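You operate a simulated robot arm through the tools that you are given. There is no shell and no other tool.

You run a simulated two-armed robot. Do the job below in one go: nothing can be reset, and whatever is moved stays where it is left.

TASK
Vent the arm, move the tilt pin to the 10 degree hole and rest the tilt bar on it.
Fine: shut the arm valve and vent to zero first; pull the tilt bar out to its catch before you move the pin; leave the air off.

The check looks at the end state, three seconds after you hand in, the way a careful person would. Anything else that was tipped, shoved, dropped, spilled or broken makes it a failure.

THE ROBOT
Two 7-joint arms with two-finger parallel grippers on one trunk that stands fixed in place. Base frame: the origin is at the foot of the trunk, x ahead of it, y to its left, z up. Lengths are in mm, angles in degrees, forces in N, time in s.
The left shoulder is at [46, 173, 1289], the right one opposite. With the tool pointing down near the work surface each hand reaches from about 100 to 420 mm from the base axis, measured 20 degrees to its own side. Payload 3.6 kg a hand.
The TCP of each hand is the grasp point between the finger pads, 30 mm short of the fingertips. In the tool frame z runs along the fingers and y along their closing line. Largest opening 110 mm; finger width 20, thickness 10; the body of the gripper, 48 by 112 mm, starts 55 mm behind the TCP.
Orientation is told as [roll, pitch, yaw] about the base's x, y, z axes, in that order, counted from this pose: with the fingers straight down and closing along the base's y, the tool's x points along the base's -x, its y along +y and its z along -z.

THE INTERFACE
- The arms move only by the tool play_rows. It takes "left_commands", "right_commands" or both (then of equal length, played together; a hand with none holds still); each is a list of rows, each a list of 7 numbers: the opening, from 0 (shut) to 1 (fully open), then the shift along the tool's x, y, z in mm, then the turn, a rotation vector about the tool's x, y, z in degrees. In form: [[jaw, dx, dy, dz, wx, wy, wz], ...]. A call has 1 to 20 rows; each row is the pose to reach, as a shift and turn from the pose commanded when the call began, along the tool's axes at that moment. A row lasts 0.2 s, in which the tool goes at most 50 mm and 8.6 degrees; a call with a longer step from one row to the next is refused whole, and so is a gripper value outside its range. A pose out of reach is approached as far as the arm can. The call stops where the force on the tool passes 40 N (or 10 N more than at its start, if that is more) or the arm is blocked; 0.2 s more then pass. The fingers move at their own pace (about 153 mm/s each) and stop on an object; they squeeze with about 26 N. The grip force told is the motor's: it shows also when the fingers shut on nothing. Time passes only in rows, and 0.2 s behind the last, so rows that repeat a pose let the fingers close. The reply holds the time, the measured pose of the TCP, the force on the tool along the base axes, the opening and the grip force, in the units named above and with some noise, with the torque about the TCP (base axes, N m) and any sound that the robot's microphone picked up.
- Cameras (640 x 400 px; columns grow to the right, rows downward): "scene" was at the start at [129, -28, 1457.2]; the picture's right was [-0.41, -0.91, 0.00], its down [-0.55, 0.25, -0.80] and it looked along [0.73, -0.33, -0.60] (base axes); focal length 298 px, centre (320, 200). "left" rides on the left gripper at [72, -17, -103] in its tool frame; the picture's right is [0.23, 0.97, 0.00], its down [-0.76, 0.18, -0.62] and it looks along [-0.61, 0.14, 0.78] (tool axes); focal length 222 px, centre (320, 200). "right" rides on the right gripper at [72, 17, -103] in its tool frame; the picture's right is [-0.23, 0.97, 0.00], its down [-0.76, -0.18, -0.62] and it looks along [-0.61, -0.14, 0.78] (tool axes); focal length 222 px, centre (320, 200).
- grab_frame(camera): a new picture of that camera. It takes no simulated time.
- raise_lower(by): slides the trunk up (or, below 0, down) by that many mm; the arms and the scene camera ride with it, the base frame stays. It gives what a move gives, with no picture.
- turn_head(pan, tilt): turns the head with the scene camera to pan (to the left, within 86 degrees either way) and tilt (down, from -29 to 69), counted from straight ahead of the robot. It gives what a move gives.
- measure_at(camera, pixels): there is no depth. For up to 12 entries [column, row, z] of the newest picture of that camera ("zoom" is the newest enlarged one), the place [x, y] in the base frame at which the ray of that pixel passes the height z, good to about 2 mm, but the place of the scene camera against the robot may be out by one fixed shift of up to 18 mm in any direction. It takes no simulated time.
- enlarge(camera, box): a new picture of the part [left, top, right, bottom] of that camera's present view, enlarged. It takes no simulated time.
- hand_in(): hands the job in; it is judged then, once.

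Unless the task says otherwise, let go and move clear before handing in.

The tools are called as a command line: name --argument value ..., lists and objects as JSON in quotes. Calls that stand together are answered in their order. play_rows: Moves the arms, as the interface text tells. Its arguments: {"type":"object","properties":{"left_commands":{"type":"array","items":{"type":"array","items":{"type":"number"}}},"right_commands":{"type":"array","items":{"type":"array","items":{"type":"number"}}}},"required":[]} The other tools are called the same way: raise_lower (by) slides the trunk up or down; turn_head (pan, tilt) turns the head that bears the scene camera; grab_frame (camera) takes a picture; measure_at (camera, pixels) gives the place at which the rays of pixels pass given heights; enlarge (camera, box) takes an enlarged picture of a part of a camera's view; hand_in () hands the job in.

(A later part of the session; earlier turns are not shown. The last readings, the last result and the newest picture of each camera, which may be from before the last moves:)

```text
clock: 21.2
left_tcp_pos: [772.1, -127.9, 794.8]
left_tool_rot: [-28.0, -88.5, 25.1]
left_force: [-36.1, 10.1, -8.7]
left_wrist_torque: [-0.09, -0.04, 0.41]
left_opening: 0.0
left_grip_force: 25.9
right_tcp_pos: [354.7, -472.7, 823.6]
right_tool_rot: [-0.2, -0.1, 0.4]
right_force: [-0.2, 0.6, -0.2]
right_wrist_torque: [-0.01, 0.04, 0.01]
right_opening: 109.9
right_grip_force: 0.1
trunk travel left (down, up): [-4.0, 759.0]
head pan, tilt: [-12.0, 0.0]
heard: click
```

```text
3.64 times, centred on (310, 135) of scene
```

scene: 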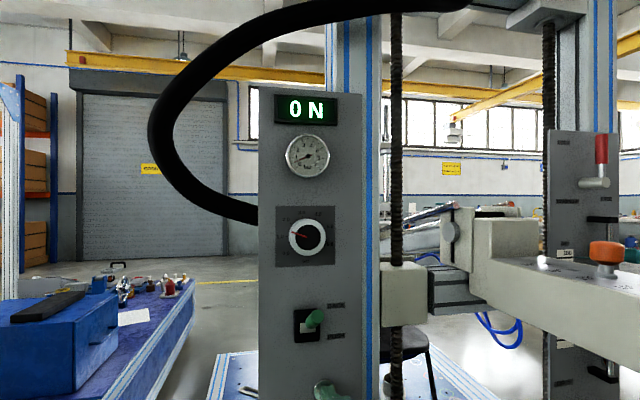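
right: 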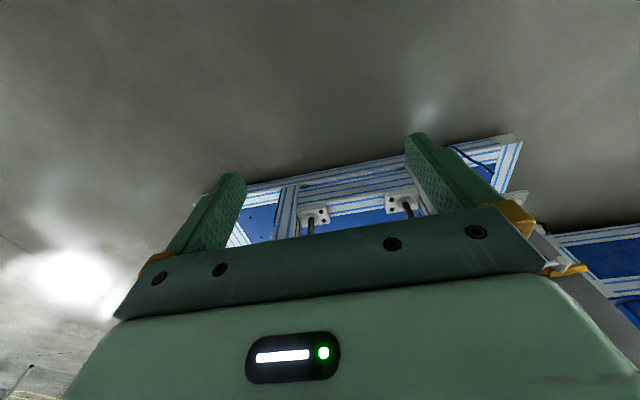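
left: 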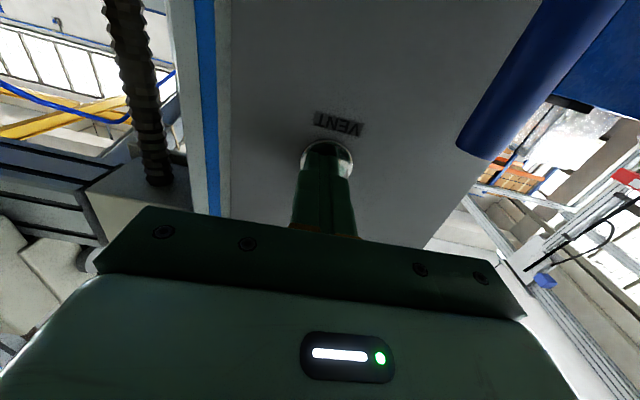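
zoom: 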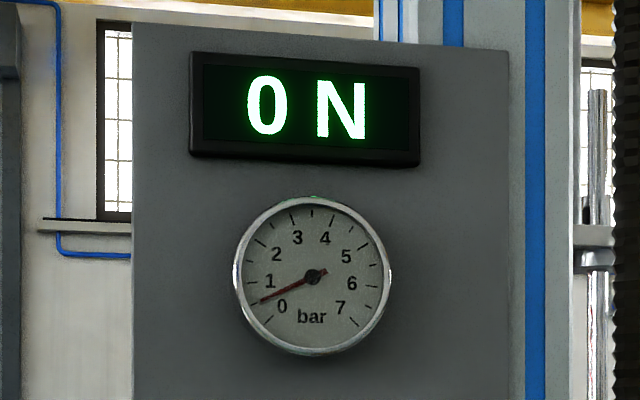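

The needle has dropped to about 0.5 bar and is still falling. I'll hold the button for two more seconds and read the gauge again.

play_rows --left_commands '[[0, 0, 0, 0, 0, 0, 0], [0, 0, 0, 0, 0, 0, 0], [0, 0, 0, 0, 0, 0, 0], [0, 0, 0, 0, 0, 0, 0], [0, 0, 0, 0, 0, 0, 0], [0, 0, 0, 0, 0, 0, 0], [0, 0, 0, 0, 0, 0, 0], [0, 0, 0, 0, 0, 0, 0], [0, 0, 0, 0, 0, 0, 0], [0, 0, 0, 0, 0, 0, 0]]'

enlarge --camera "scene" --box '[260, 80, 360, 190]'

```text
clock: 21.6
left_tcp_pos: [773.1, -128.2, 795.9]
left_tool_rot: [-25.5, -88.6, 22.6]
left_force: [-34.0, 12.9, -3.2]
left_wrist_torque: [-0.01, -0.14, 0.51]
left_opening: 0.0
left_grip_force: 26.2
right_tcp_pos: [355.9, -472.6, 824.1]
right_tool_rot: [-0.2, -0.2, 0.4]
right_force: [0.5, 0.0, -0.1]
right_wrist_torque: [0.02, 0.0, 0.0]
right_opening: 109.8
right_grip_force: 0.0
trunk travel left (down, up): [-4.0, 759.0]
head pan, tilt: [-12.0, 0.0]
stopped in row 2 (left hand): the force on the tool passed its limit at 51 N (the readings are from after the stop); the commanded pose is now the measured one
```

```text
3.64 times, centred on (310, 135) of scene
```

zoom: 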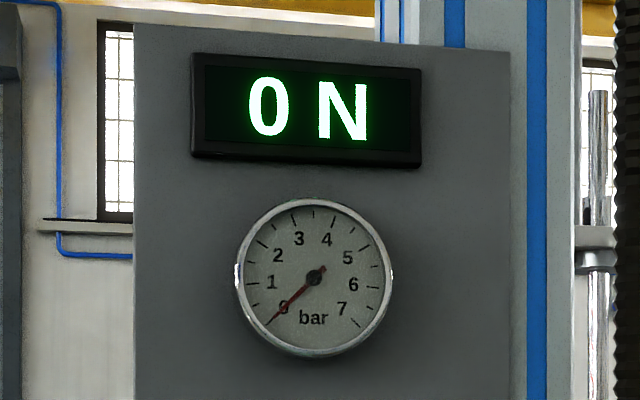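

The needle is now at the zero mark, or very near it. I'll ease off by about 1 mm, still pressing, and hold for another second and a half to be sure it empties.

play_rows --left_commands '[[0, 0, 0, -0.6, 0, 0, 0], [0, 0, 0, -1, 0, 0, 0], [0, 0, 0, -1, 0, 0, 0], [0, 0, 0, -1, 0, 0, 0], [0, 0, 0, -1, 0, 0, 0], [0, 0, 0, -1, 0, 0, 0], [0, 0, 0, -1, 0, 0, 0], [0, 0, 0, -1, 0, 0, 0]]'

enlarge --camera "scene" --box '[260, 80, 360, 190]'

```text
clock: 23.4
left_tcp_pos: [772.2, -129.4, 797.1]
left_tool_rot: [-26.9, -88.5, 23.9]
left_force: [-18.9, 5.0, 2.3]
left_wrist_torque: [-0.04, -0.2, 0.16]
left_opening: 0.0
left_grip_force: 25.5
right_tcp_pos: [356.1, -474.4, 824.8]
right_tool_rot: [-0.2, -0.1, 0.4]
right_force: [-0.7, 0.1, -0.4]
right_wrist_torque: [-0.01, 0.0, 0.02]
right_opening: 110.0
right_grip_force: 0.0
trunk travel left (down, up): [-4.0, 759.0]
head pan, tilt: [-12.0, 0.0]
```

```text
3.64 times, centred on (310, 135) of scene
```

zoom: 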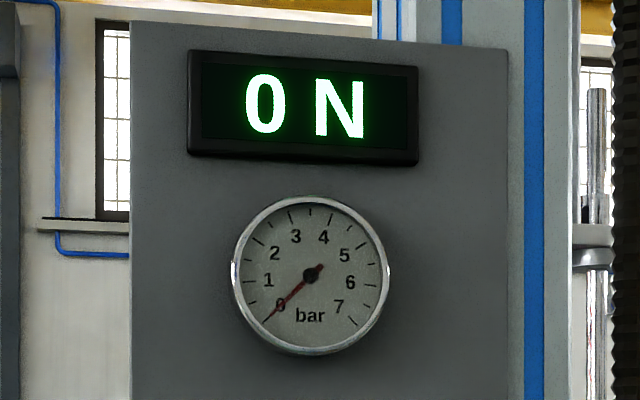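

The gauge now rests on zero. I'll draw the left hand back from the button and watch that the pressure stays at zero.

play_rows --left_commands '[[0, 0, 0, -30, 0, 0, 0], [0, 0, 0, -75, 0, 0, 0], [0, 0, 0, -120, 0, 0, 0], [0, 0, 30, -165, 0, 0, 0], [0, 0, 60, -200, 0, 0, 0]]'

grab_frame --camera "scene"

enlarge --camera "scene" --box '[260, 80, 360, 190]'

grab_frame --camera "left"

```text
refused: row 4 steps farther than a row can; nothing moved
```

```text
taken
```

scene: 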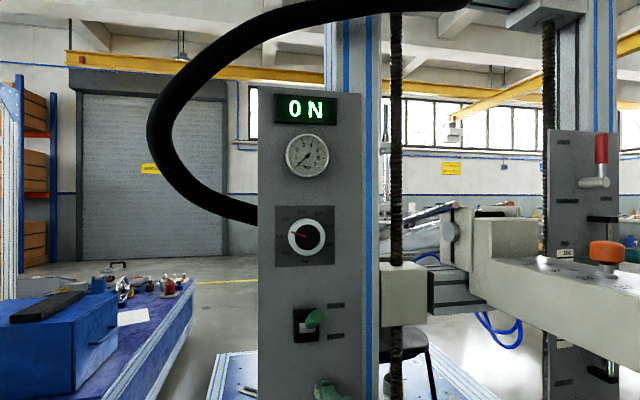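

```text
3.64 times, centred on (310, 135) of scene
```

zoom: 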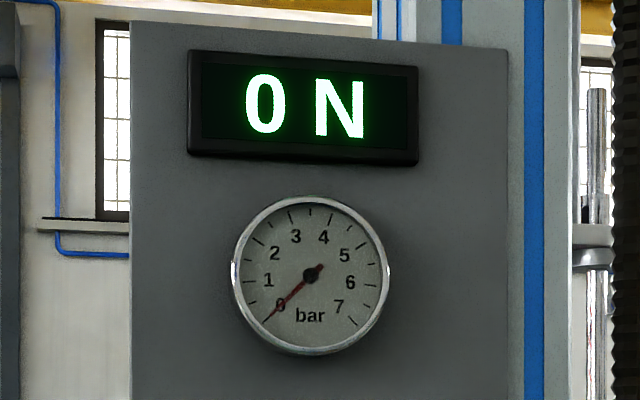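

```text
taken
```

left: 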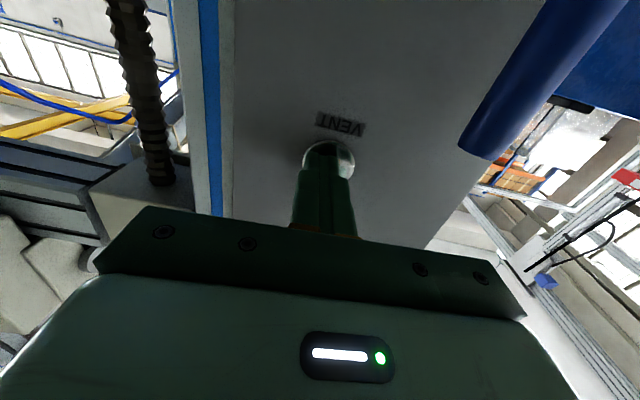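

The retreat was refused as one step was too long; the gauge still reads zero. I'll send it again with shorter steps.

play_rows --left_commands '[[0, 0, 0, -30, 0, 0, 0], [0, 0, 0, -70, 0, 0, 0], [0, 0, 0, -110, 0, 0, 0], [0, 0, 25, -150, 0, 0, 0], [0, 0, 50, -190, 0, 0, 0]]'

enlarge --camera "scene" --box '[260, 80, 360, 190]'

grab_frame --camera "left"

```text
clock: 24.8
left_tcp_pos: [599.2, -63.4, 855.3]
left_tool_rot: [170.9, -82.2, -173.0]
left_force: [-0.4, -0.5, 0.1]
left_wrist_torque: [-0.04, 0.0, -0.02]
left_opening: 0.1
left_grip_force: 25.9
right_tcp_pos: [358.0, -472.9, 823.8]
right_tool_rot: [0.0, 0.0, 0.3]
right_force: [0.4, 0.6, 0.0]
right_wrist_torque: [-0.02, -0.01, 0.0]
right_opening: 110.1
right_grip_force: 0.0
trunk travel left (down, up): [-4.0, 759.0]
head pan, tilt: [-12.0, 0.0]
stopped in row 5 (left hand): the arm was blocked; the commanded pose is now the measured one
```

```text
3.64 times, centred on (310, 135) of scene
```

zoom: 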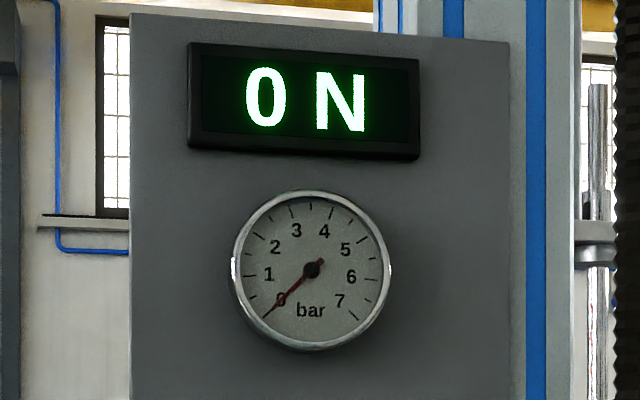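

```text
taken
```

left: 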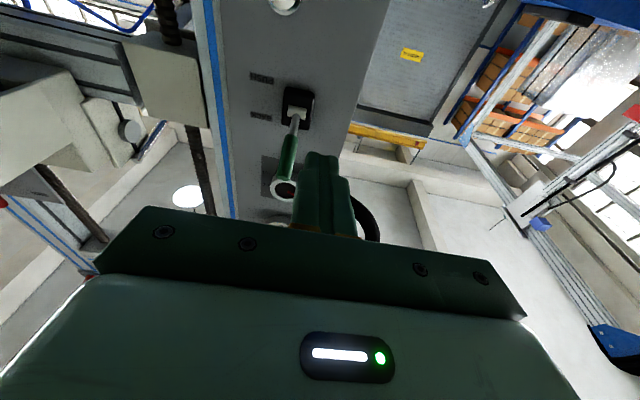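

The pressure stays at zero with the button released; the left hand stopped clear of the panel at [599,-63,855]. Now I'll turn the head toward the tilt head and T-bar.

turn_head --pan -42 --tilt 15

grab_frame --camera "scene"

grab_frame --camera "right"

```text
clock: 25.7
left_tcp_pos: [597.8, -63.4, 857.3]
left_tool_rot: [170.8, -82.2, -172.9]
left_force: [0.1, -0.6, -0.6]
left_wrist_torque: [0.01, 0.01, 0.01]
left_opening: 0.1
left_grip_force: 26.0
right_tcp_pos: [357.2, -473.0, 823.5]
right_tool_rot: [-0.1, 0.0, 0.3]
right_force: [0.1, -0.2, -0.2]
right_wrist_torque: [-0.03, -0.01, -0.02]
right_opening: 109.9
right_grip_force: 0.1
trunk travel left (down, up): [-4.0, 759.0]
head pan, tilt: [-42.0, 15.0]
```

```text
taken
```

scene: 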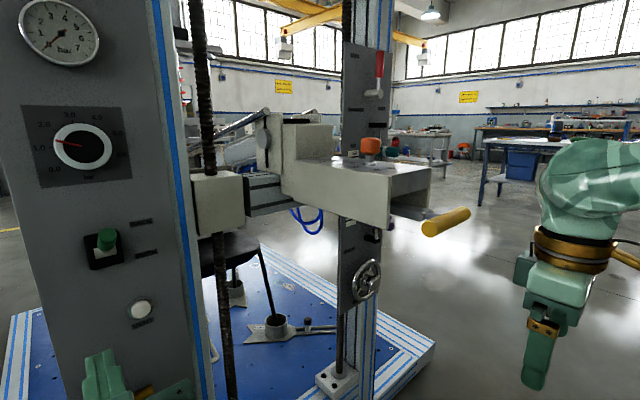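

```text
taken
```

right: 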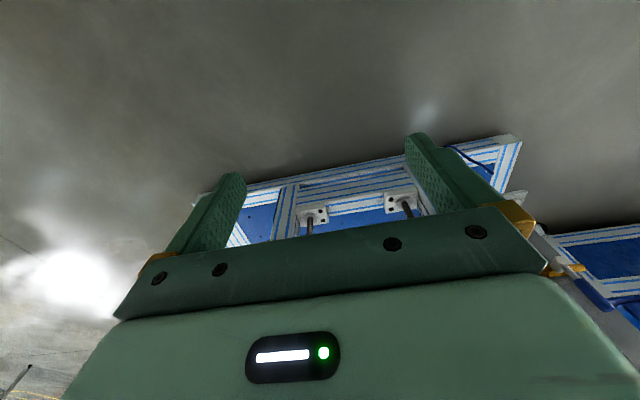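

enlarge --camera "scene" --box '[260, 110, 490, 260]'

enlarge --camera "scene" --box '[370, 150, 480, 240]'

enlarge --camera "scene" --box '[190, 90, 350, 230]'

```text
2.67 times, centred on (375, 185) of scene
```

zoom: 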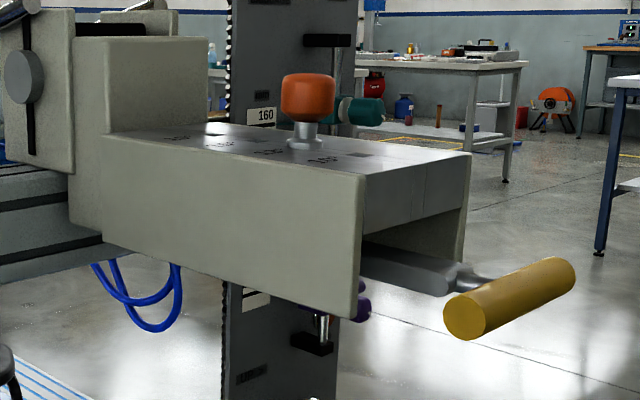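

```text
4.44 times, centred on (425, 195) of scene
```

zoom: 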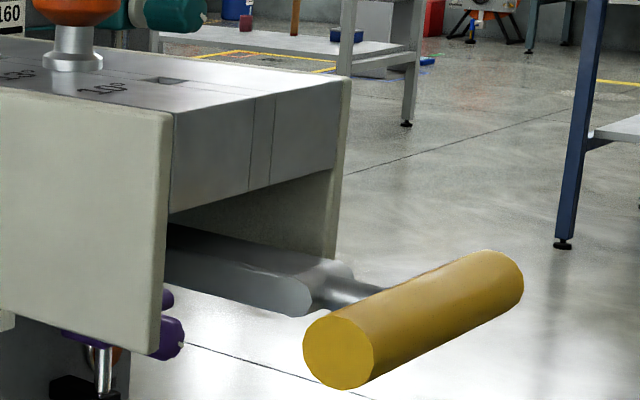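

```text
2.86 times, centred on (270, 160) of scene
```

zoom: 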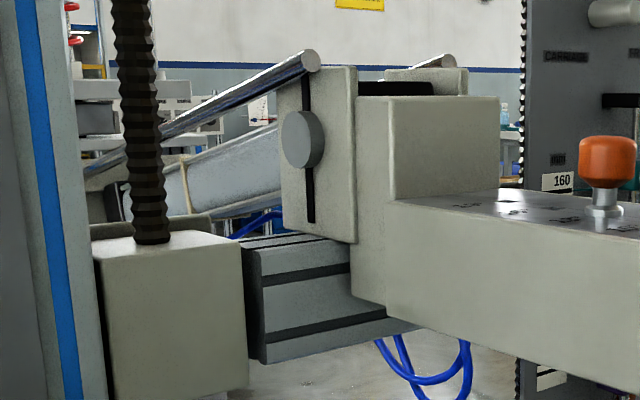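

The T-handle (zoom 415,315) sticks out on a short stem from the grey bar under the plate, its axis running roughly along y; the orange pin is a bit behind in the 13° hole. I'll park the left hand further back before raising the trunk for the right-hand work.

play_rows --left_commands '[[0, 0, 0, -14, 0, 8, 0], [0, 0, 0, -28, 0, 16, 0], [0, 0, 0, -42, 0, 24, 0], [0, 0, 0, -56, 0, 32, 0], [0, 0, 0, -70, 0, 40, 0], [0, 0, 0, -84, 0, 48, 0], [0, 0, 0, -98, 0, 56, 0], [0, 0, 0, -110, 0, 60, 0]]'

grab_frame --camera "scene"

```text
clock: 27.5
left_tcp_pos: [541.9, -37.9, 709.8]
left_tool_rot: [0.9, -38.1, -2.8]
left_force: [-0.6, -0.7, 0.1]
left_wrist_torque: [-0.01, -0.02, -0.02]
left_opening: 0.1
left_grip_force: 26.2
left hand out of reach, approached as far as the arm can: row 4, 5, 6, 7, 8
right_tcp_pos: [357.5, -473.2, 823.3]
right_tool_rot: [-0.1, 0.0, 0.3]
right_force: [0.3, 0.4, -0.2]
right_wrist_torque: [-0.01, -0.01, 0.02]
right_opening: 110.1
right_grip_force: 0.1
trunk travel left (down, up): [-4.0, 759.0]
head pan, tilt: [-42.0, 15.0]
```

```text
taken
```

scene: 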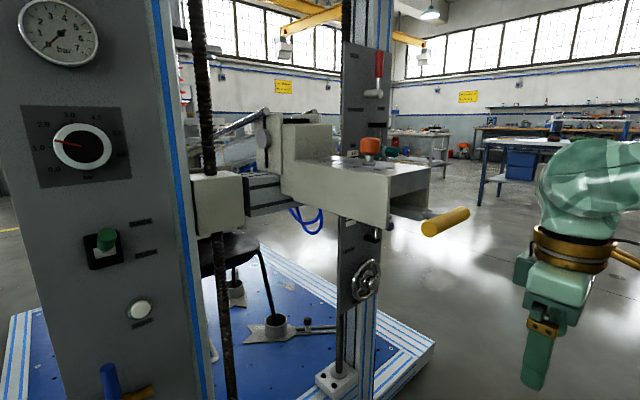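

The left hand is parked at [542,-38,710]. I'll raise the trunk 350 mm so the right shoulder stands well above the T-bar.

raise_lower --by 350

turn_head --pan -38 --tilt 38

grab_frame --camera "scene"

grab_frame --camera "right"

grab_frame --camera "left"

```text
clock: 30.9
left_tcp_pos: [552.2, -27.4, 1055.9]
left_tool_rot: [2.8, -38.0, -2.9]
left_force: [-0.1, -0.1, -0.2]
left_wrist_torque: [0.04, -0.03, -0.03]
left_opening: 0.0
left_grip_force: 26.0
right_tcp_pos: [358.1, -474.0, 1172.7]
right_tool_rot: [-0.2, 0.0, 0.3]
right_force: [0.0, 0.7, 0.3]
right_wrist_torque: [0.02, -0.02, 0.0]
right_opening: 109.8
right_grip_force: 0.0
trunk travel left (down, up): [-354.0, 409.0]
head pan, tilt: [-42.0, 15.0]
```

```text
clock: 31.8
left_tcp_pos: [552.8, -26.7, 1056.6]
left_tool_rot: [3.0, -38.4, -2.9]
left_force: [0.5, 0.0, -0.4]
left_wrist_torque: [0.0, 0.0, 0.02]
left_opening: 0.0
left_grip_force: 25.7
right_tcp_pos: [359.3, -473.2, 1173.4]
right_tool_rot: [-0.1, -0.1, 0.2]
right_force: [1.1, 0.2, 0.7]
right_wrist_torque: [-0.02, 0.01, -0.02]
right_opening: 110.1
right_grip_force: 0.0
trunk travel left (down, up): [-354.0, 409.0]
head pan, tilt: [-38.0, 38.0]
```

```text
taken
```

scene: 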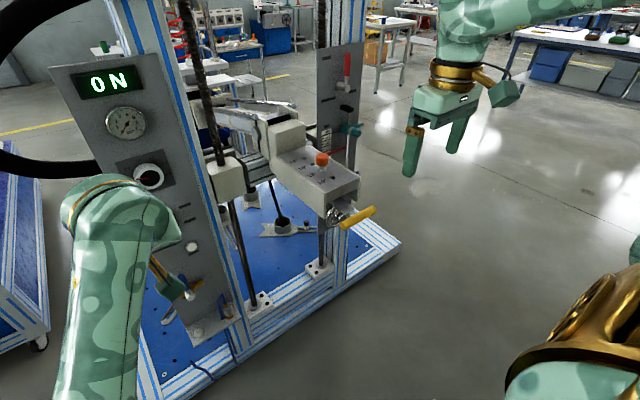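

```text
taken
```

right: 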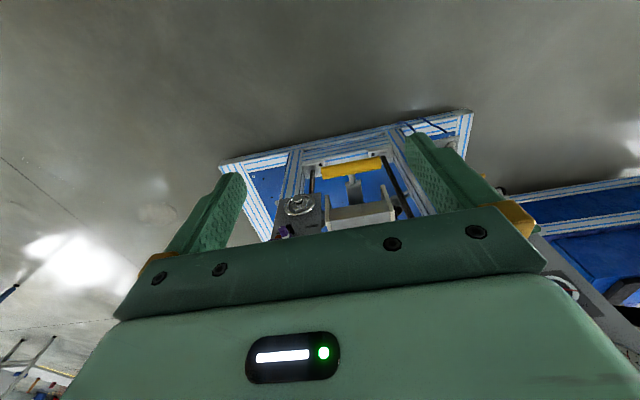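

```text
taken
```

left: 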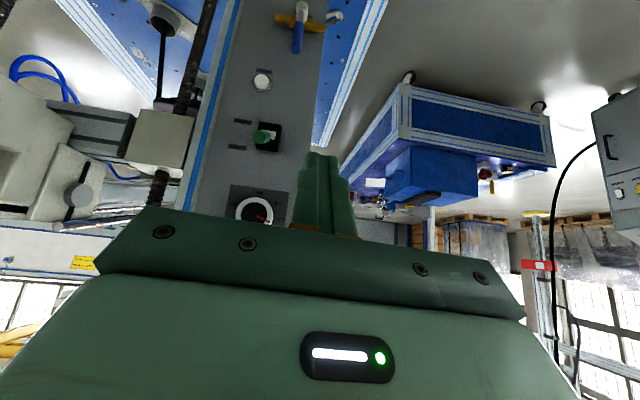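

The T-handle now shows at right-camera (352,166), about 115 mm long. I'll swing the right hand down and forward to about [380,-460,940] pointing at the handle, staying roughly 75 mm short of it.

play_rows --right_commands '[[1, -2, 1, 20, 0, -7.5, 0], [1, -3.5, 2, 39, 0, -15, 0], [1, -5, 3.3, 58, 0, -22.5, 0], [1, -7, 4.3, 78, 0, -30, 0], [1, -9, 5.4, 97, 0, -37.5, 0], [1, -10.5, 6.5, 117, 0, -45, 0], [1, -12, 7.6, 136, 0, -52.5, 0], [1, -14, 8.7, 155, 0, -60, 0], [1, -16, 9.8, 175, 0, -67.5, 0], [1, -17.5, 10.8, 194, 0, -75, 0], [1, -19, 11.9, 214, 0, -82.5, 0], [1, -21, 13, 233, 0, -89, 0], [1, -21, 13, 233, 0, -89, 0]]'

grab_frame --camera "scene"

grab_frame --camera "right"

```text
clock: 34.6
left_tcp_pos: [553.1, -28.4, 1056.6]
left_tool_rot: [3.0, -38.0, -2.9]
left_force: [-0.3, 0.2, -0.6]
left_wrist_torque: [0.0, 0.01, 0.01]
left_opening: 0.0
left_grip_force: 26.4
right_tcp_pos: [392.0, -438.1, 959.6]
right_tool_rot: [-17.6, -89.1, 20.8]
right_force: [0.7, 0.4, -0.7]
right_wrist_torque: [0.01, -0.01, 0.02]
right_opening: 109.8
right_grip_force: 0.0
right hand out of reach, approached as far as the arm can: row 10, 12, 13
trunk travel left (down, up): [-354.0, 409.0]
head pan, tilt: [-38.0, 38.0]
```

```text
taken
```

scene: 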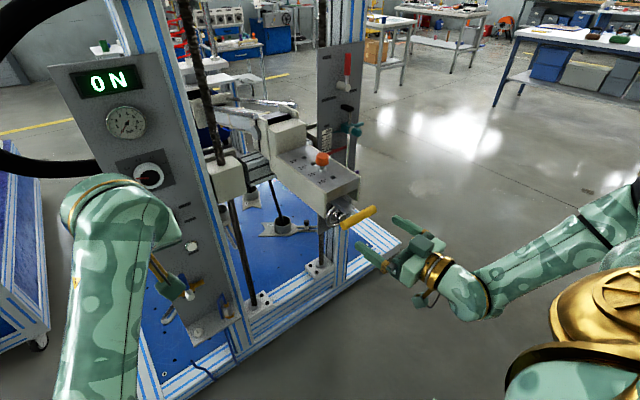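

```text
taken
```

right: 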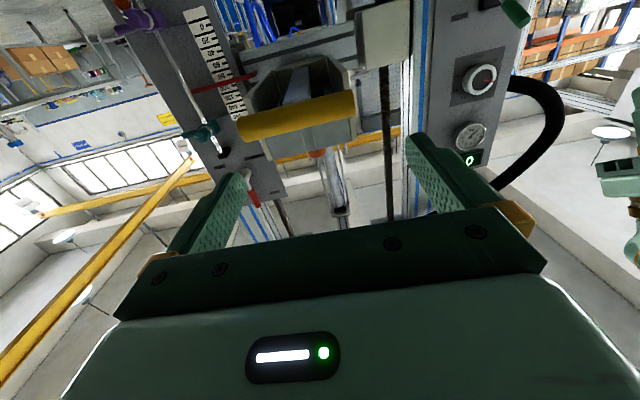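

The right hand now points forward at [392,-438,960], and its camera sees the yellow handle from (238,128) to (356,104). I'll zoom and measure.

enlarge --camera "right" --box '[200, 30, 420, 180]'

measure_at --camera "right" --pixels '[[238, 128, 910], [238, 128, 930], [356, 104, 910], [356, 104, 930], [297, 117, 910], [297, 117, 930]]'

enlarge --camera "scene" --box '[260, 130, 440, 290]'

```text
2.67 times, centred on (310, 105) of right
```

zoom: 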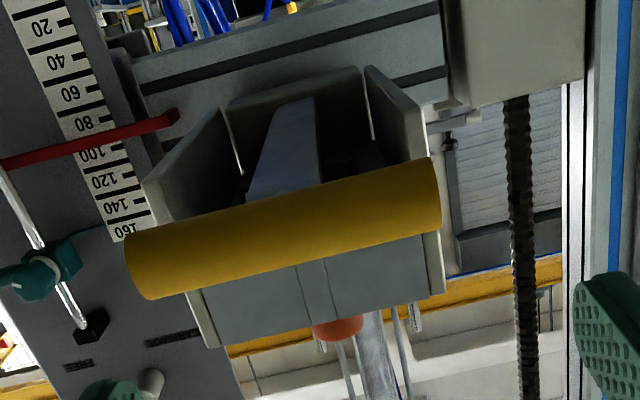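

```text
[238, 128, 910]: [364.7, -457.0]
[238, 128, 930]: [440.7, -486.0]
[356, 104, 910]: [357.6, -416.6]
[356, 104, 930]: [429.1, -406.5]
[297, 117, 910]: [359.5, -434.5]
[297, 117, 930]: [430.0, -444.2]
```

```text
2.50 times, centred on (350, 210) of scene
```

zoom: 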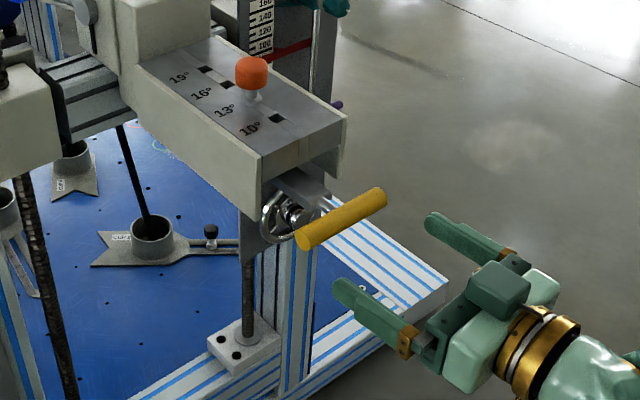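

The handle centre comes out at [486,-449,946], spanning y from -503 to -399, with the stem on its far side. I'll roll the hand 90° about its fingers in place so that the fingers close vertically around the horizontal handle.

play_rows --right_commands '[[1, 0, 0, 0, 0, 0, 8], [1, 0, 0, 0, 0, 0, 16], [1, 0, 0, 0, 0, 0, 24], [1, 0, 0, 0, 0, 0, 32], [1, 0, 0, 0, 0, 0, 40], [1, 0, 0, 0, 0, 0, 48], [1, 0, 0, 0, 0, 0, 56], [1, 0, 0, 0, 0, 0, 64], [1, 0, 0, 0, 0, 0, 72], [1, 0, 0, 0, 0, 0, 80], [1, 0, 0, 0, 0, 0, 88], [1, 0, 0, 0, 0, 0, 90]]'

grab_frame --camera "scene"

grab_frame --camera "right"

```text
clock: 37.2
left_tcp_pos: [552.6, -27.9, 1057.0]
left_tool_rot: [2.9, -38.1, -3.0]
left_force: [0.1, 0.8, 0.6]
left_wrist_torque: [0.0, -0.06, 0.01]
left_opening: 0.0
left_grip_force: 25.8
right_tcp_pos: [357.7, -499.8, 989.4]
right_tool_rot: [89.0, 0.0, -89.6]
right_force: [0.0, 0.1, 0.0]
right_wrist_torque: [-0.02, -0.03, -0.01]
right_opening: 110.1
right_grip_force: 0.0
right hand out of reach, approached as far as the arm can: row 1, 2, 3, 4, 5, 6, 7, 8, 9, 10, 11, 12
trunk travel left (down, up): [-354.0, 409.0]
head pan, tilt: [-38.0, 38.0]
```

```text
taken
```

scene: 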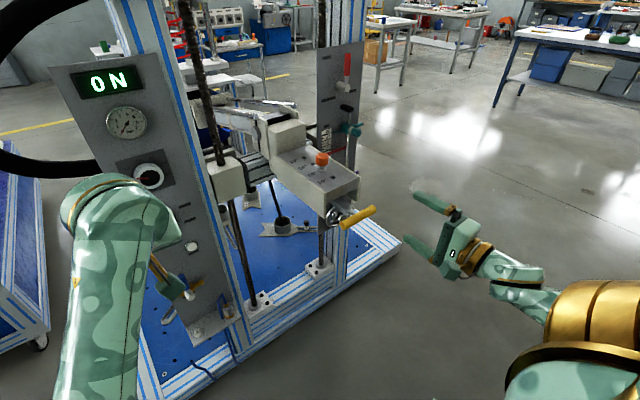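

```text
taken
```

right: 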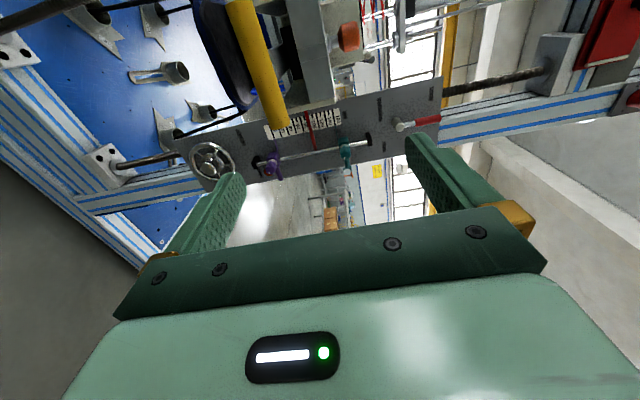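

The hand now points forward with the fingers one above the other (rot [89,0,-89.6]), camera on its left side. I'll move to a pre-grasp in front of the handle and check where it settles.

play_rows --right_commands '[[1, 17, -14.5, 24, 0, 0, 0], [1, 34, -29, 48, 0, 0, 0], [1, 50.8, -43.4, 72, 0, 0, 0], [1, 50.8, -43.4, 72, 0, 0, 0]]'

grab_frame --camera "right"

enlarge --camera "scene" --box '[260, 130, 500, 290]'

```text
clock: 38.2
left_tcp_pos: [551.2, -28.9, 1056.9]
left_tool_rot: [2.9, -38.2, -2.9]
left_force: [0.0, 0.3, 0.7]
left_wrist_torque: [-0.03, -0.02, -0.03]
left_opening: 0.0
left_grip_force: 26.3
right_tcp_pos: [380.0, -504.2, 997.6]
right_tool_rot: [89.1, -0.1, -89.7]
right_force: [0.6, -0.7, -0.1]
right_wrist_torque: [0.02, -0.01, -0.02]
right_opening: 110.0
right_grip_force: 0.2
right hand out of reach, approached as far as the arm can: row 1, 2, 3, 4
trunk travel left (down, up): [-354.0, 409.0]
head pan, tilt: [-38.0, 38.0]
```

```text
taken
```

right: 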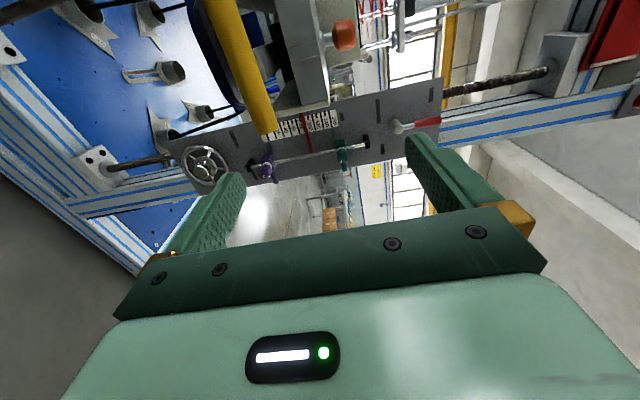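

```text
2.50 times, centred on (380, 210) of scene
```

zoom: 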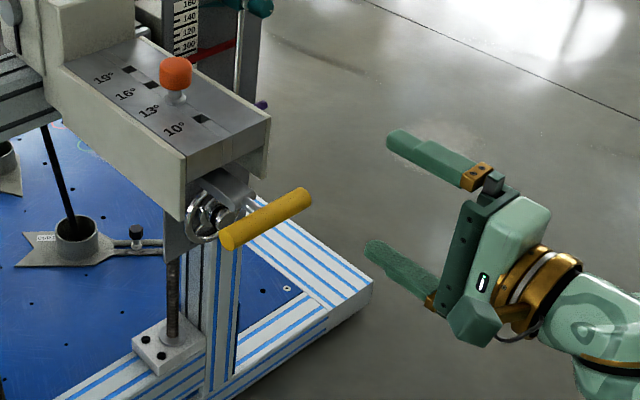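

The arm cannot hold that roll with a level hand this close in. Gripping the round handle with the hand tipped about 40° downward works just as well (off-centre, beside the stem), so I'll tip the fingers down and see if the reach improves.

play_rows --right_commands '[[1, 0, 0, 0, 8, 0, 0], [1, 0, 0, 0, 16, 0, 0], [1, 0, 0, 0, 24, 0, 0], [1, 0, 0, 0, 32, 0, 0], [1, 0, 0, 0, 40, 0, 0], [1, 0, 0, 0, 40, 0, 0]]'

grab_frame --camera "right"

grab_frame --camera "scene"

```text
clock: 39.6
left_tcp_pos: [552.8, -28.2, 1057.8]
left_tool_rot: [2.9, -38.2, -2.9]
left_force: [1.3, 0.1, 0.1]
left_wrist_torque: [0.03, 0.02, -0.02]
left_opening: 0.3
left_grip_force: 26.2
right_tcp_pos: [379.5, -507.2, 997.6]
right_tool_rot: [49.0, -0.1, -89.6]
right_force: [-0.3, -0.5, 0.2]
right_wrist_torque: [0.01, -0.01, 0.01]
right_opening: 110.0
right_grip_force: 0.0
trunk travel left (down, up): [-354.0, 409.0]
head pan, tilt: [-38.0, 38.0]
```

```text
taken
```

right: 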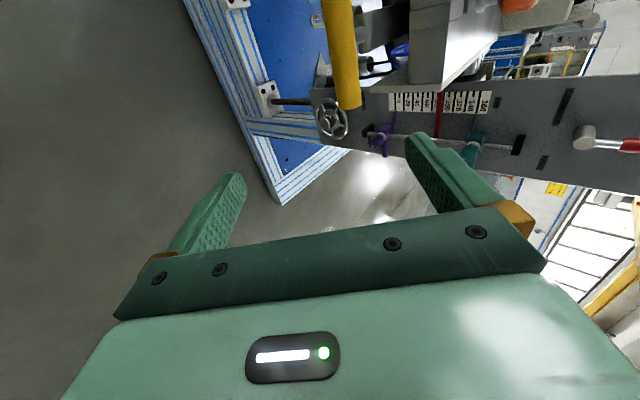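

```text
taken
```

scene: 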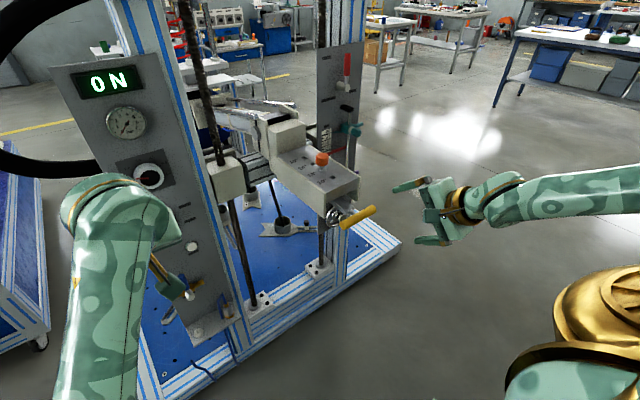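

This tipped pose is fully within reach at [379,-507,998], and the handle shows at right-camera (330–357, 0–108). I'll measure the handle from here.

enlarge --camera "right" --box '[280, 0, 480, 150]'

measure_at --camera "right" --pixels '[[348, 100, 930], [348, 100, 946], [348, 100, 960], [343, 50, 930], [343, 50, 946], [343, 50, 960]]'

```text
2.67 times, centred on (380, 75) of right
```

zoom: 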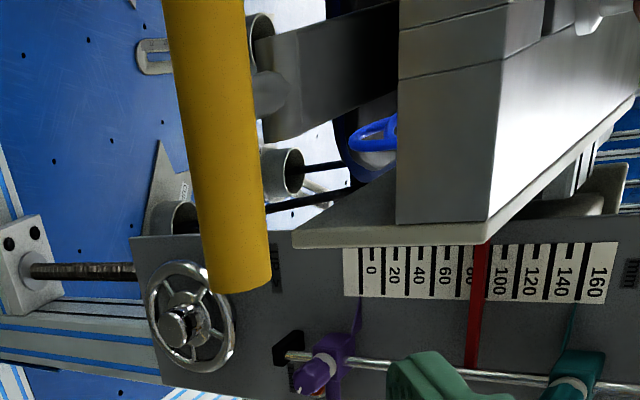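

```text
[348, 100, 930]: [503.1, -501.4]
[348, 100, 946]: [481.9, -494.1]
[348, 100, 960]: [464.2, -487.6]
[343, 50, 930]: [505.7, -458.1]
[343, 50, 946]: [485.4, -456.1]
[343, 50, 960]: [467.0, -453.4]
```

The handle axis is at about x=486, z=946, and its right end is at y≈-500. Before going in I'll check where the plate's front lower edges lie relative to the upper finger.

measure_at --camera "right" --pixels '[[409, 83, 960], [409, 83, 980], [409, 83, 1000], [370, 90, 930], [370, 90, 950], [370, 90, 970], [443, 83, 1000], [443, 83, 1020], [371, 38, 946], [361, 31, 946], [375, 52, 946]]'

enlarge --camera "scene" --box '[270, 140, 390, 240]'

```text
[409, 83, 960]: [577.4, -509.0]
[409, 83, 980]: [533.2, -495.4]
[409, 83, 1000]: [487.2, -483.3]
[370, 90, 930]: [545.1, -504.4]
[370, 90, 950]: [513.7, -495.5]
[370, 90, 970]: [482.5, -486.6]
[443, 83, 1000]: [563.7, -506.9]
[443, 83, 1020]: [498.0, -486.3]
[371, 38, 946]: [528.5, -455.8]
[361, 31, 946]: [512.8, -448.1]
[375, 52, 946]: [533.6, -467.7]
```

```text
4.00 times, centred on (330, 190) of scene
```

zoom: 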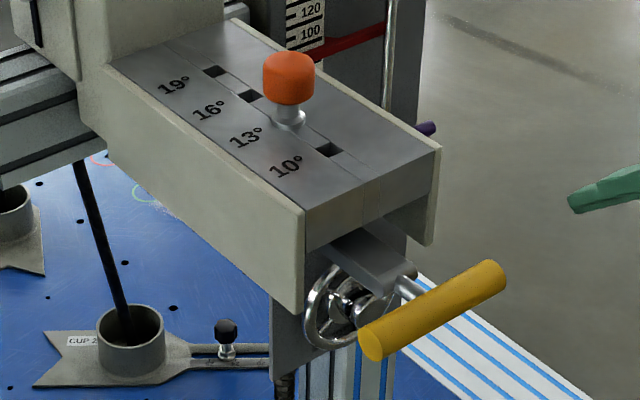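

The bar's right edge is near y=-468 and the block's lower edge near z=972, so a grip at y=-480 with about 50 mm opening clears everything. I'll advance onto the handle with the fingers part open.

play_rows --right_commands '[[0.45, 9, 10, 18, 0, 0, 0], [0.45, 18, 20, 36, 0, 0, 0], [0.45, 26.8, 30.6, 54, 0, 0, 0], [0.45, 26.8, 30.6, 70, 0, 0, 0], [0.45, 26.8, 30.6, 90, 0, 0, 0], [0.45, 26.8, 30.6, 110, 0, 0, 0], [0.45, 26.8, 30.6, 110, 0, 0, 0]]'

grab_frame --camera "right"

enlarge --camera "scene" --box '[270, 140, 430, 270]'

```text
clock: 41.2
left_tcp_pos: [551.6, -27.4, 1057.3]
left_tool_rot: [2.8, -38.1, -2.9]
left_force: [0.7, -0.3, -0.1]
left_wrist_torque: [0.04, 0.01, -0.04]
left_opening: 0.2
left_grip_force: 26.1
right_tcp_pos: [483.6, -481.9, 946.4]
right_tool_rot: [49.0, -0.2, -89.6]
right_force: [0.4, 0.8, 1.0]
right_wrist_torque: [-0.02, 0.0, 0.01]
right_opening: 49.6
right_grip_force: 0.1
trunk travel left (down, up): [-354.0, 409.0]
head pan, tilt: [-38.0, 38.0]
```

```text
taken
```

right: 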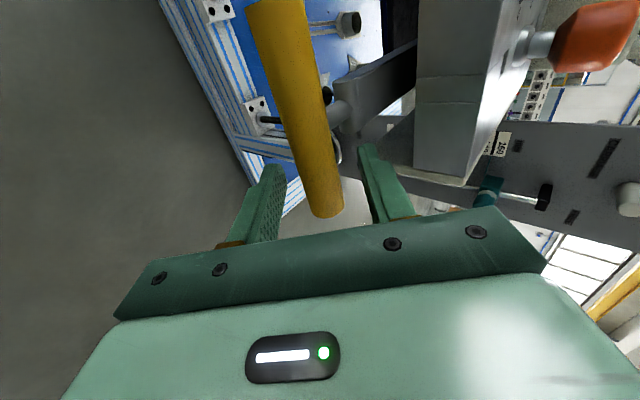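

```text
3.08 times, centred on (350, 205) of scene
```

zoom: 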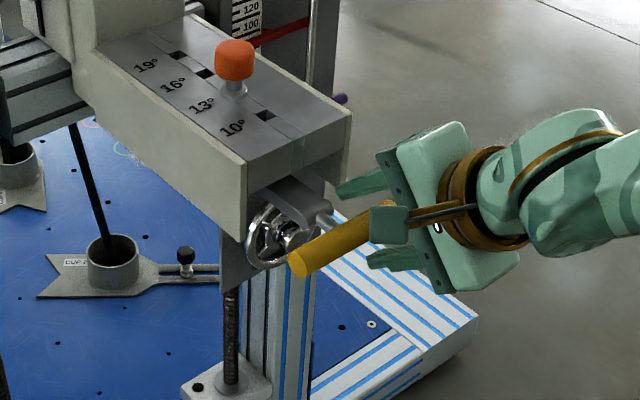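

The handle lies between the fingers at right-camera (310,150). I'll close on it and watch the force.

play_rows --right_commands '[[0, 0, 0, 0, 0, 0, 0], [0, 0, 0, 0, 0, 0, 0], [0, 0, 0, 0, 0, 0, 0]]'

grab_frame --camera "right"

```text
clock: 42.0
left_tcp_pos: [551.8, -28.3, 1056.8]
left_tool_rot: [2.8, -38.2, -2.9]
left_force: [-0.2, 1.5, 0.3]
left_wrist_torque: [-0.01, 0.01, -0.02]
left_opening: 0.0
left_grip_force: 26.3
right_tcp_pos: [483.0, -483.1, 946.3]
right_tool_rot: [49.1, -0.1, -89.7]
right_force: [5.2, -1.3, 3.8]
right_wrist_torque: [0.45, -0.03, -0.2]
right_opening: 21.8
right_grip_force: 45.0
trunk travel left (down, up): [-354.0, 409.0]
head pan, tilt: [-38.0, 38.0]
```

```text
taken
```

right: 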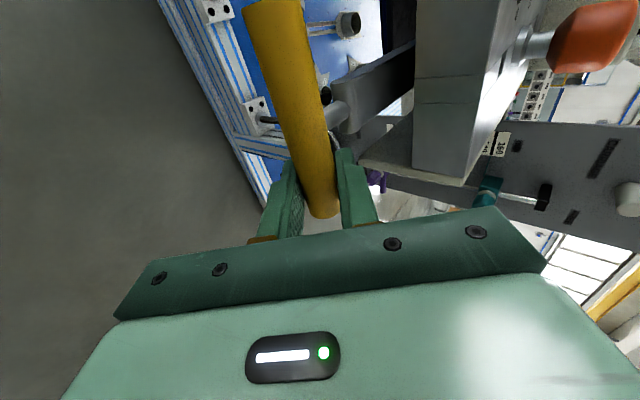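

The grip is firm at 21.8 mm opening. I'll pull straight toward the robot (-x) in small steps and listen for the catch.

play_rows --right_commands '[[0, 0, -3.3, -3.8, 0, 0, 0], [0, 0.1, -6.6, -7.5, 0, 0, 0], [0, 0.1, -9.8, -11.3, 0, 0, 0], [0, 0.1, -13.1, -15.1, 0, 0, 0], [0, 0.2, -16.4, -18.9, 0, 0, 0], [0, 0.2, -19.7, -22.6, 0, 0, 0]]'

grab_frame --camera "right"

enlarge --camera "scene" --box '[270, 140, 430, 270]'

```text
clock: 43.4
left_tcp_pos: [551.6, -28.4, 1057.7]
left_tool_rot: [2.9, -38.2, -2.9]
left_force: [0.3, -0.1, -0.1]
left_wrist_torque: [-0.04, -0.01, 0.04]
left_opening: 0.0
left_grip_force: 25.7
right_tcp_pos: [453.7, -481.7, 946.1]
right_tool_rot: [49.1, -0.2, -89.8]
right_force: [4.9, -6.1, 9.8]
right_wrist_torque: [0.18, 0.02, -0.48]
right_opening: 21.6
right_grip_force: 44.9
trunk travel left (down, up): [-354.0, 409.0]
head pan, tilt: [-38.0, 38.0]
```

```text
taken
```

right: 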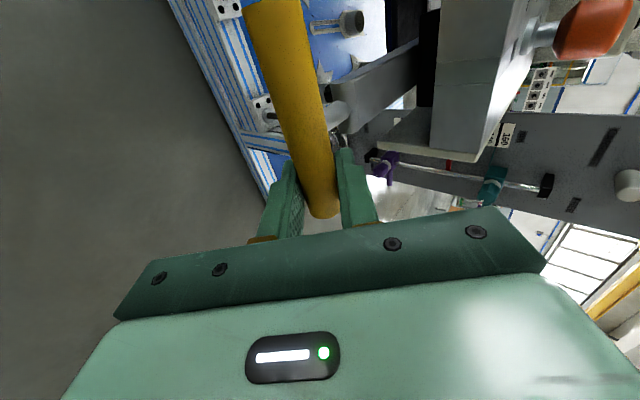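

```text
3.08 times, centred on (350, 205) of scene
```

zoom: 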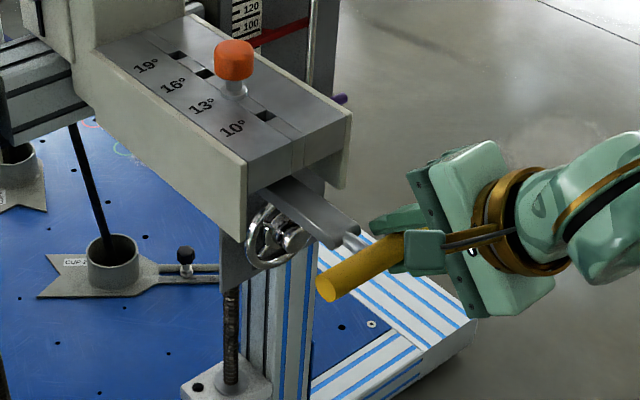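

The bar slides out easily: 30 mm with only about 5 N along x. I'll keep pulling.

play_rows --right_commands '[[0, 0, -3.3, -3.8, 0, 0, 0], [0, 0.1, -6.6, -7.5, 0, 0, 0], [0, 0.1, -9.8, -11.3, 0, 0, 0], [0, 0.1, -13.1, -15.1, 0, 0, 0], [0, 0.2, -16.4, -18.9, 0, 0, 0], [0, 0.2, -19.7, -22.6, 0, 0, 0]]'

grab_frame --camera "right"

enlarge --camera "scene" --box '[270, 140, 430, 270]'

```text
clock: 44.8
left_tcp_pos: [552.4, -30.5, 1058.3]
left_tool_rot: [3.0, -38.3, -3.0]
left_force: [-0.7, 0.1, -0.2]
left_wrist_torque: [0.04, -0.01, 0.0]
left_opening: 0.0
left_grip_force: 25.7
right_tcp_pos: [422.0, -481.7, 946.9]
right_tool_rot: [49.1, -0.1, -89.8]
right_force: [-2.0, -11.4, 7.5]
right_wrist_torque: [0.69, -0.13, 0.52]
right_opening: 21.7
right_grip_force: 44.6
trunk travel left (down, up): [-354.0, 409.0]
head pan, tilt: [-38.0, 38.0]
```

```text
taken
```

right: 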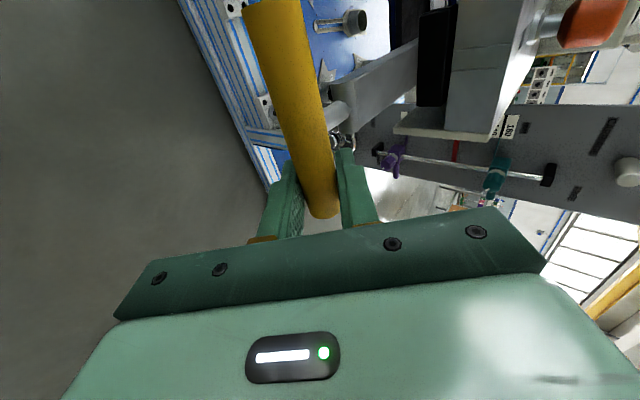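

```text
3.08 times, centred on (350, 205) of scene
```

zoom: 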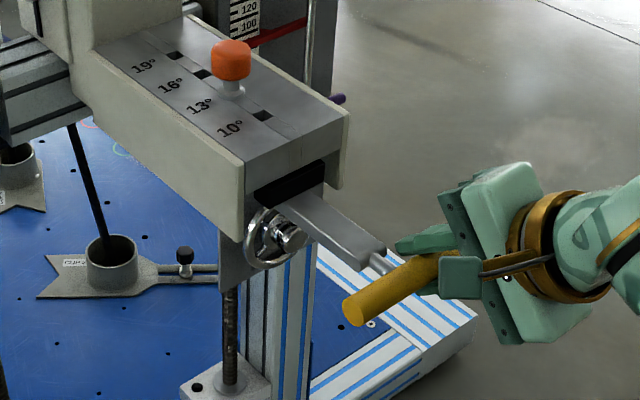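

The bar is out 62 mm with no click yet; a sideways force of -11 N suggests the slide runs slightly toward -y. I'll continue with a small -y correction.

play_rows --right_commands '[[0, -1, -3.3, -3.8, 0, 0, 0], [0, -1.5, -6.2, -7.9, 0, 0, 0], [0, -2, -9.4, -11.7, 0, 0, 0], [0, -2.5, -12.7, -15.5, 0, 0, 0], [0, -3, -16, -19.3, 0, 0, 0], [0, -3.5, -19.3, -23, 0, 0, 0]]'

grab_frame --camera "right"

enlarge --camera "scene" --box '[270, 140, 430, 270]'

```text
clock: 45.8
left_tcp_pos: [558.1, -27.1, 1054.3]
left_tool_rot: [3.2, -38.1, -2.9]
left_force: [0.0, -0.1, -0.5]
left_wrist_torque: [-0.02, 0.0, -0.02]
left_opening: 0.2
left_grip_force: 26.4
right_tcp_pos: [410.7, -482.3, 947.8]
right_tool_rot: [49.4, 0.0, -89.6]
right_force: [31.9, 1.6, -14.1]
right_wrist_torque: [0.25, -0.06, -0.29]
right_opening: 21.3
right_grip_force: 45.2
trunk travel left (down, up): [-354.0, 409.0]
head pan, tilt: [-38.0, 38.0]
stopped in row 4 (right hand): the force on the tool passed its limit at 43 N (the readings are from after the stop); the commanded pose is now the measured one
```

```text
taken
```

right: 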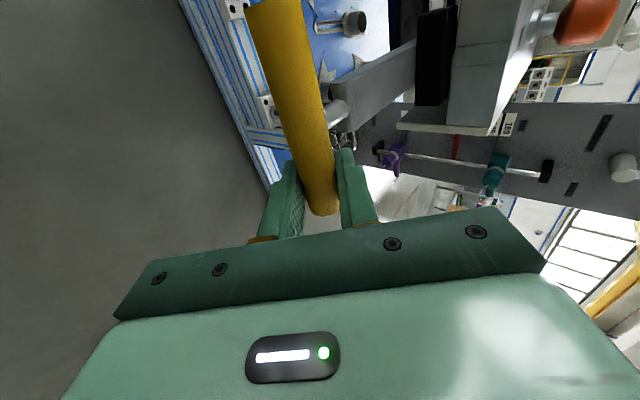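

```text
3.08 times, centred on (350, 205) of scene
```

zoom: 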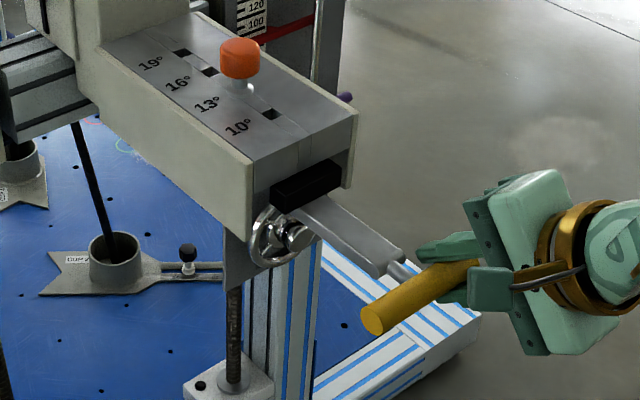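

The pull stopped hard at x≈411 after about 74 mm of travel, and a black block has appeared above the bar at scene zoom (307,183). I'll look closer to see whether that is the catch.

play_rows --right_commands '[[0, 0, 0, 0, 0, 0, 0], [0, 0, 0, 0, 0, 0, 0]]'

enlarge --camera "scene" --box '[325, 170, 405, 240]'

enlarge --camera "right" --box '[320, 0, 540, 160]'

enlarge --camera "scene" --box '[200, 90, 340, 220]'

```text
clock: 46.4
left_tcp_pos: [556.8, -28.1, 1056.2]
left_tool_rot: [3.1, -38.1, -3.0]
left_force: [0.8, 0.1, -0.3]
left_wrist_torque: [0.03, 0.0, -0.01]
left_opening: 0.0
left_grip_force: 25.6
right_tcp_pos: [410.8, -483.0, 948.0]
right_tool_rot: [49.5, 0.0, -89.6]
right_force: [33.5, 2.4, -6.7]
right_wrist_torque: [0.48, -0.06, 0.1]
right_opening: 22.0
right_grip_force: 45.2
trunk travel left (down, up): [-354.0, 409.0]
head pan, tilt: [-38.0, 38.0]
```

```text
5.71 times, centred on (365, 205) of scene
```

zoom: 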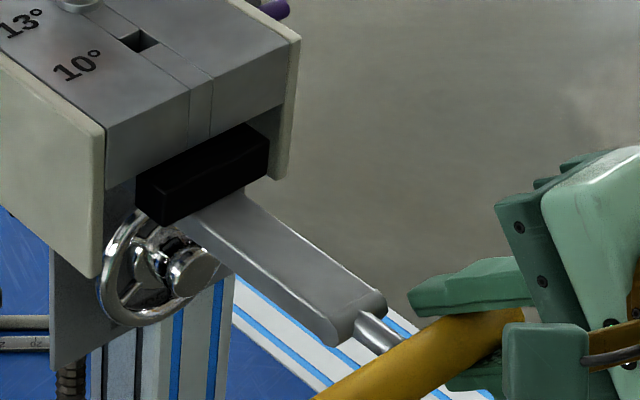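

```text
2.50 times, centred on (430, 80) of right
```

zoom: 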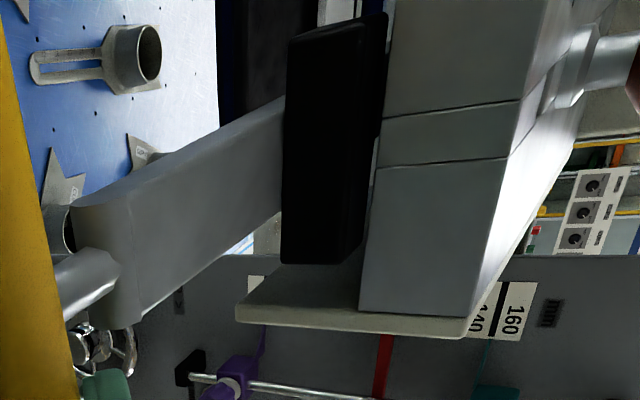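

```text
3.08 times, centred on (270, 155) of scene
```

zoom: 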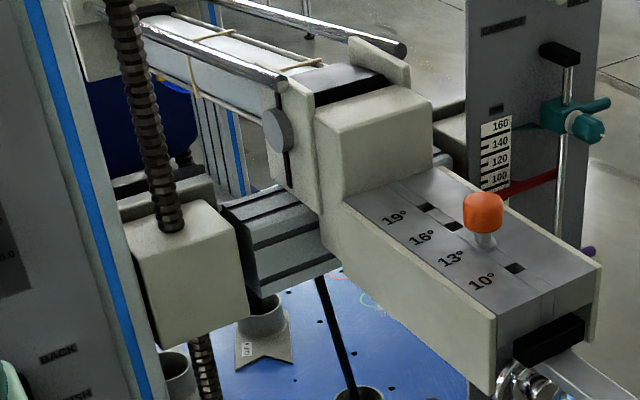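

With the bar at its outer end a black crosspiece now sits right under the block's front edge. I'll test whether it is caught by easing the handle in a few millimetres and watching the force.

play_rows --right_commands '[[0, 0, 0.66, 0.75, 0, 0, 0], [0, 0, 1.3, 1.5, 0, 0, 0], [0, 0, 2, 2.3, 0, 0, 0], [0, 0, 2.6, 3, 0, 0, 0], [0, 0, 3.3, 3.8, 0, 0, 0], [0, 0, 3.3, 3.8, 0, 0, 0]]'

enlarge --camera "scene" --box '[325, 170, 405, 240]'

```text
clock: 47.8
left_tcp_pos: [553.1, -27.4, 1056.0]
left_tool_rot: [3.1, -38.2, -3.0]
left_force: [0.3, 0.2, -0.1]
left_wrist_torque: [0.03, -0.03, -0.03]
left_opening: 0.0
left_grip_force: 26.6
right_tcp_pos: [408.9, -481.9, 948.9]
right_tool_rot: [49.3, -0.2, -89.7]
right_force: [3.7, 4.3, -3.4]
right_wrist_torque: [-0.18, 0.06, -0.44]
right_opening: 21.7
right_grip_force: 45.1
trunk travel left (down, up): [-354.0, 409.0]
head pan, tilt: [-38.0, 38.0]
```

```text
5.71 times, centred on (365, 205) of scene
```

zoom: 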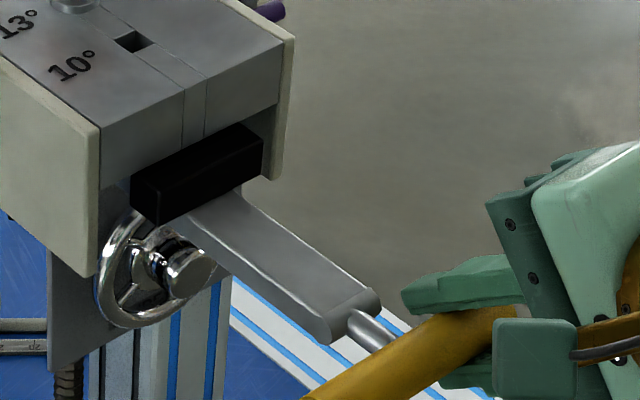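

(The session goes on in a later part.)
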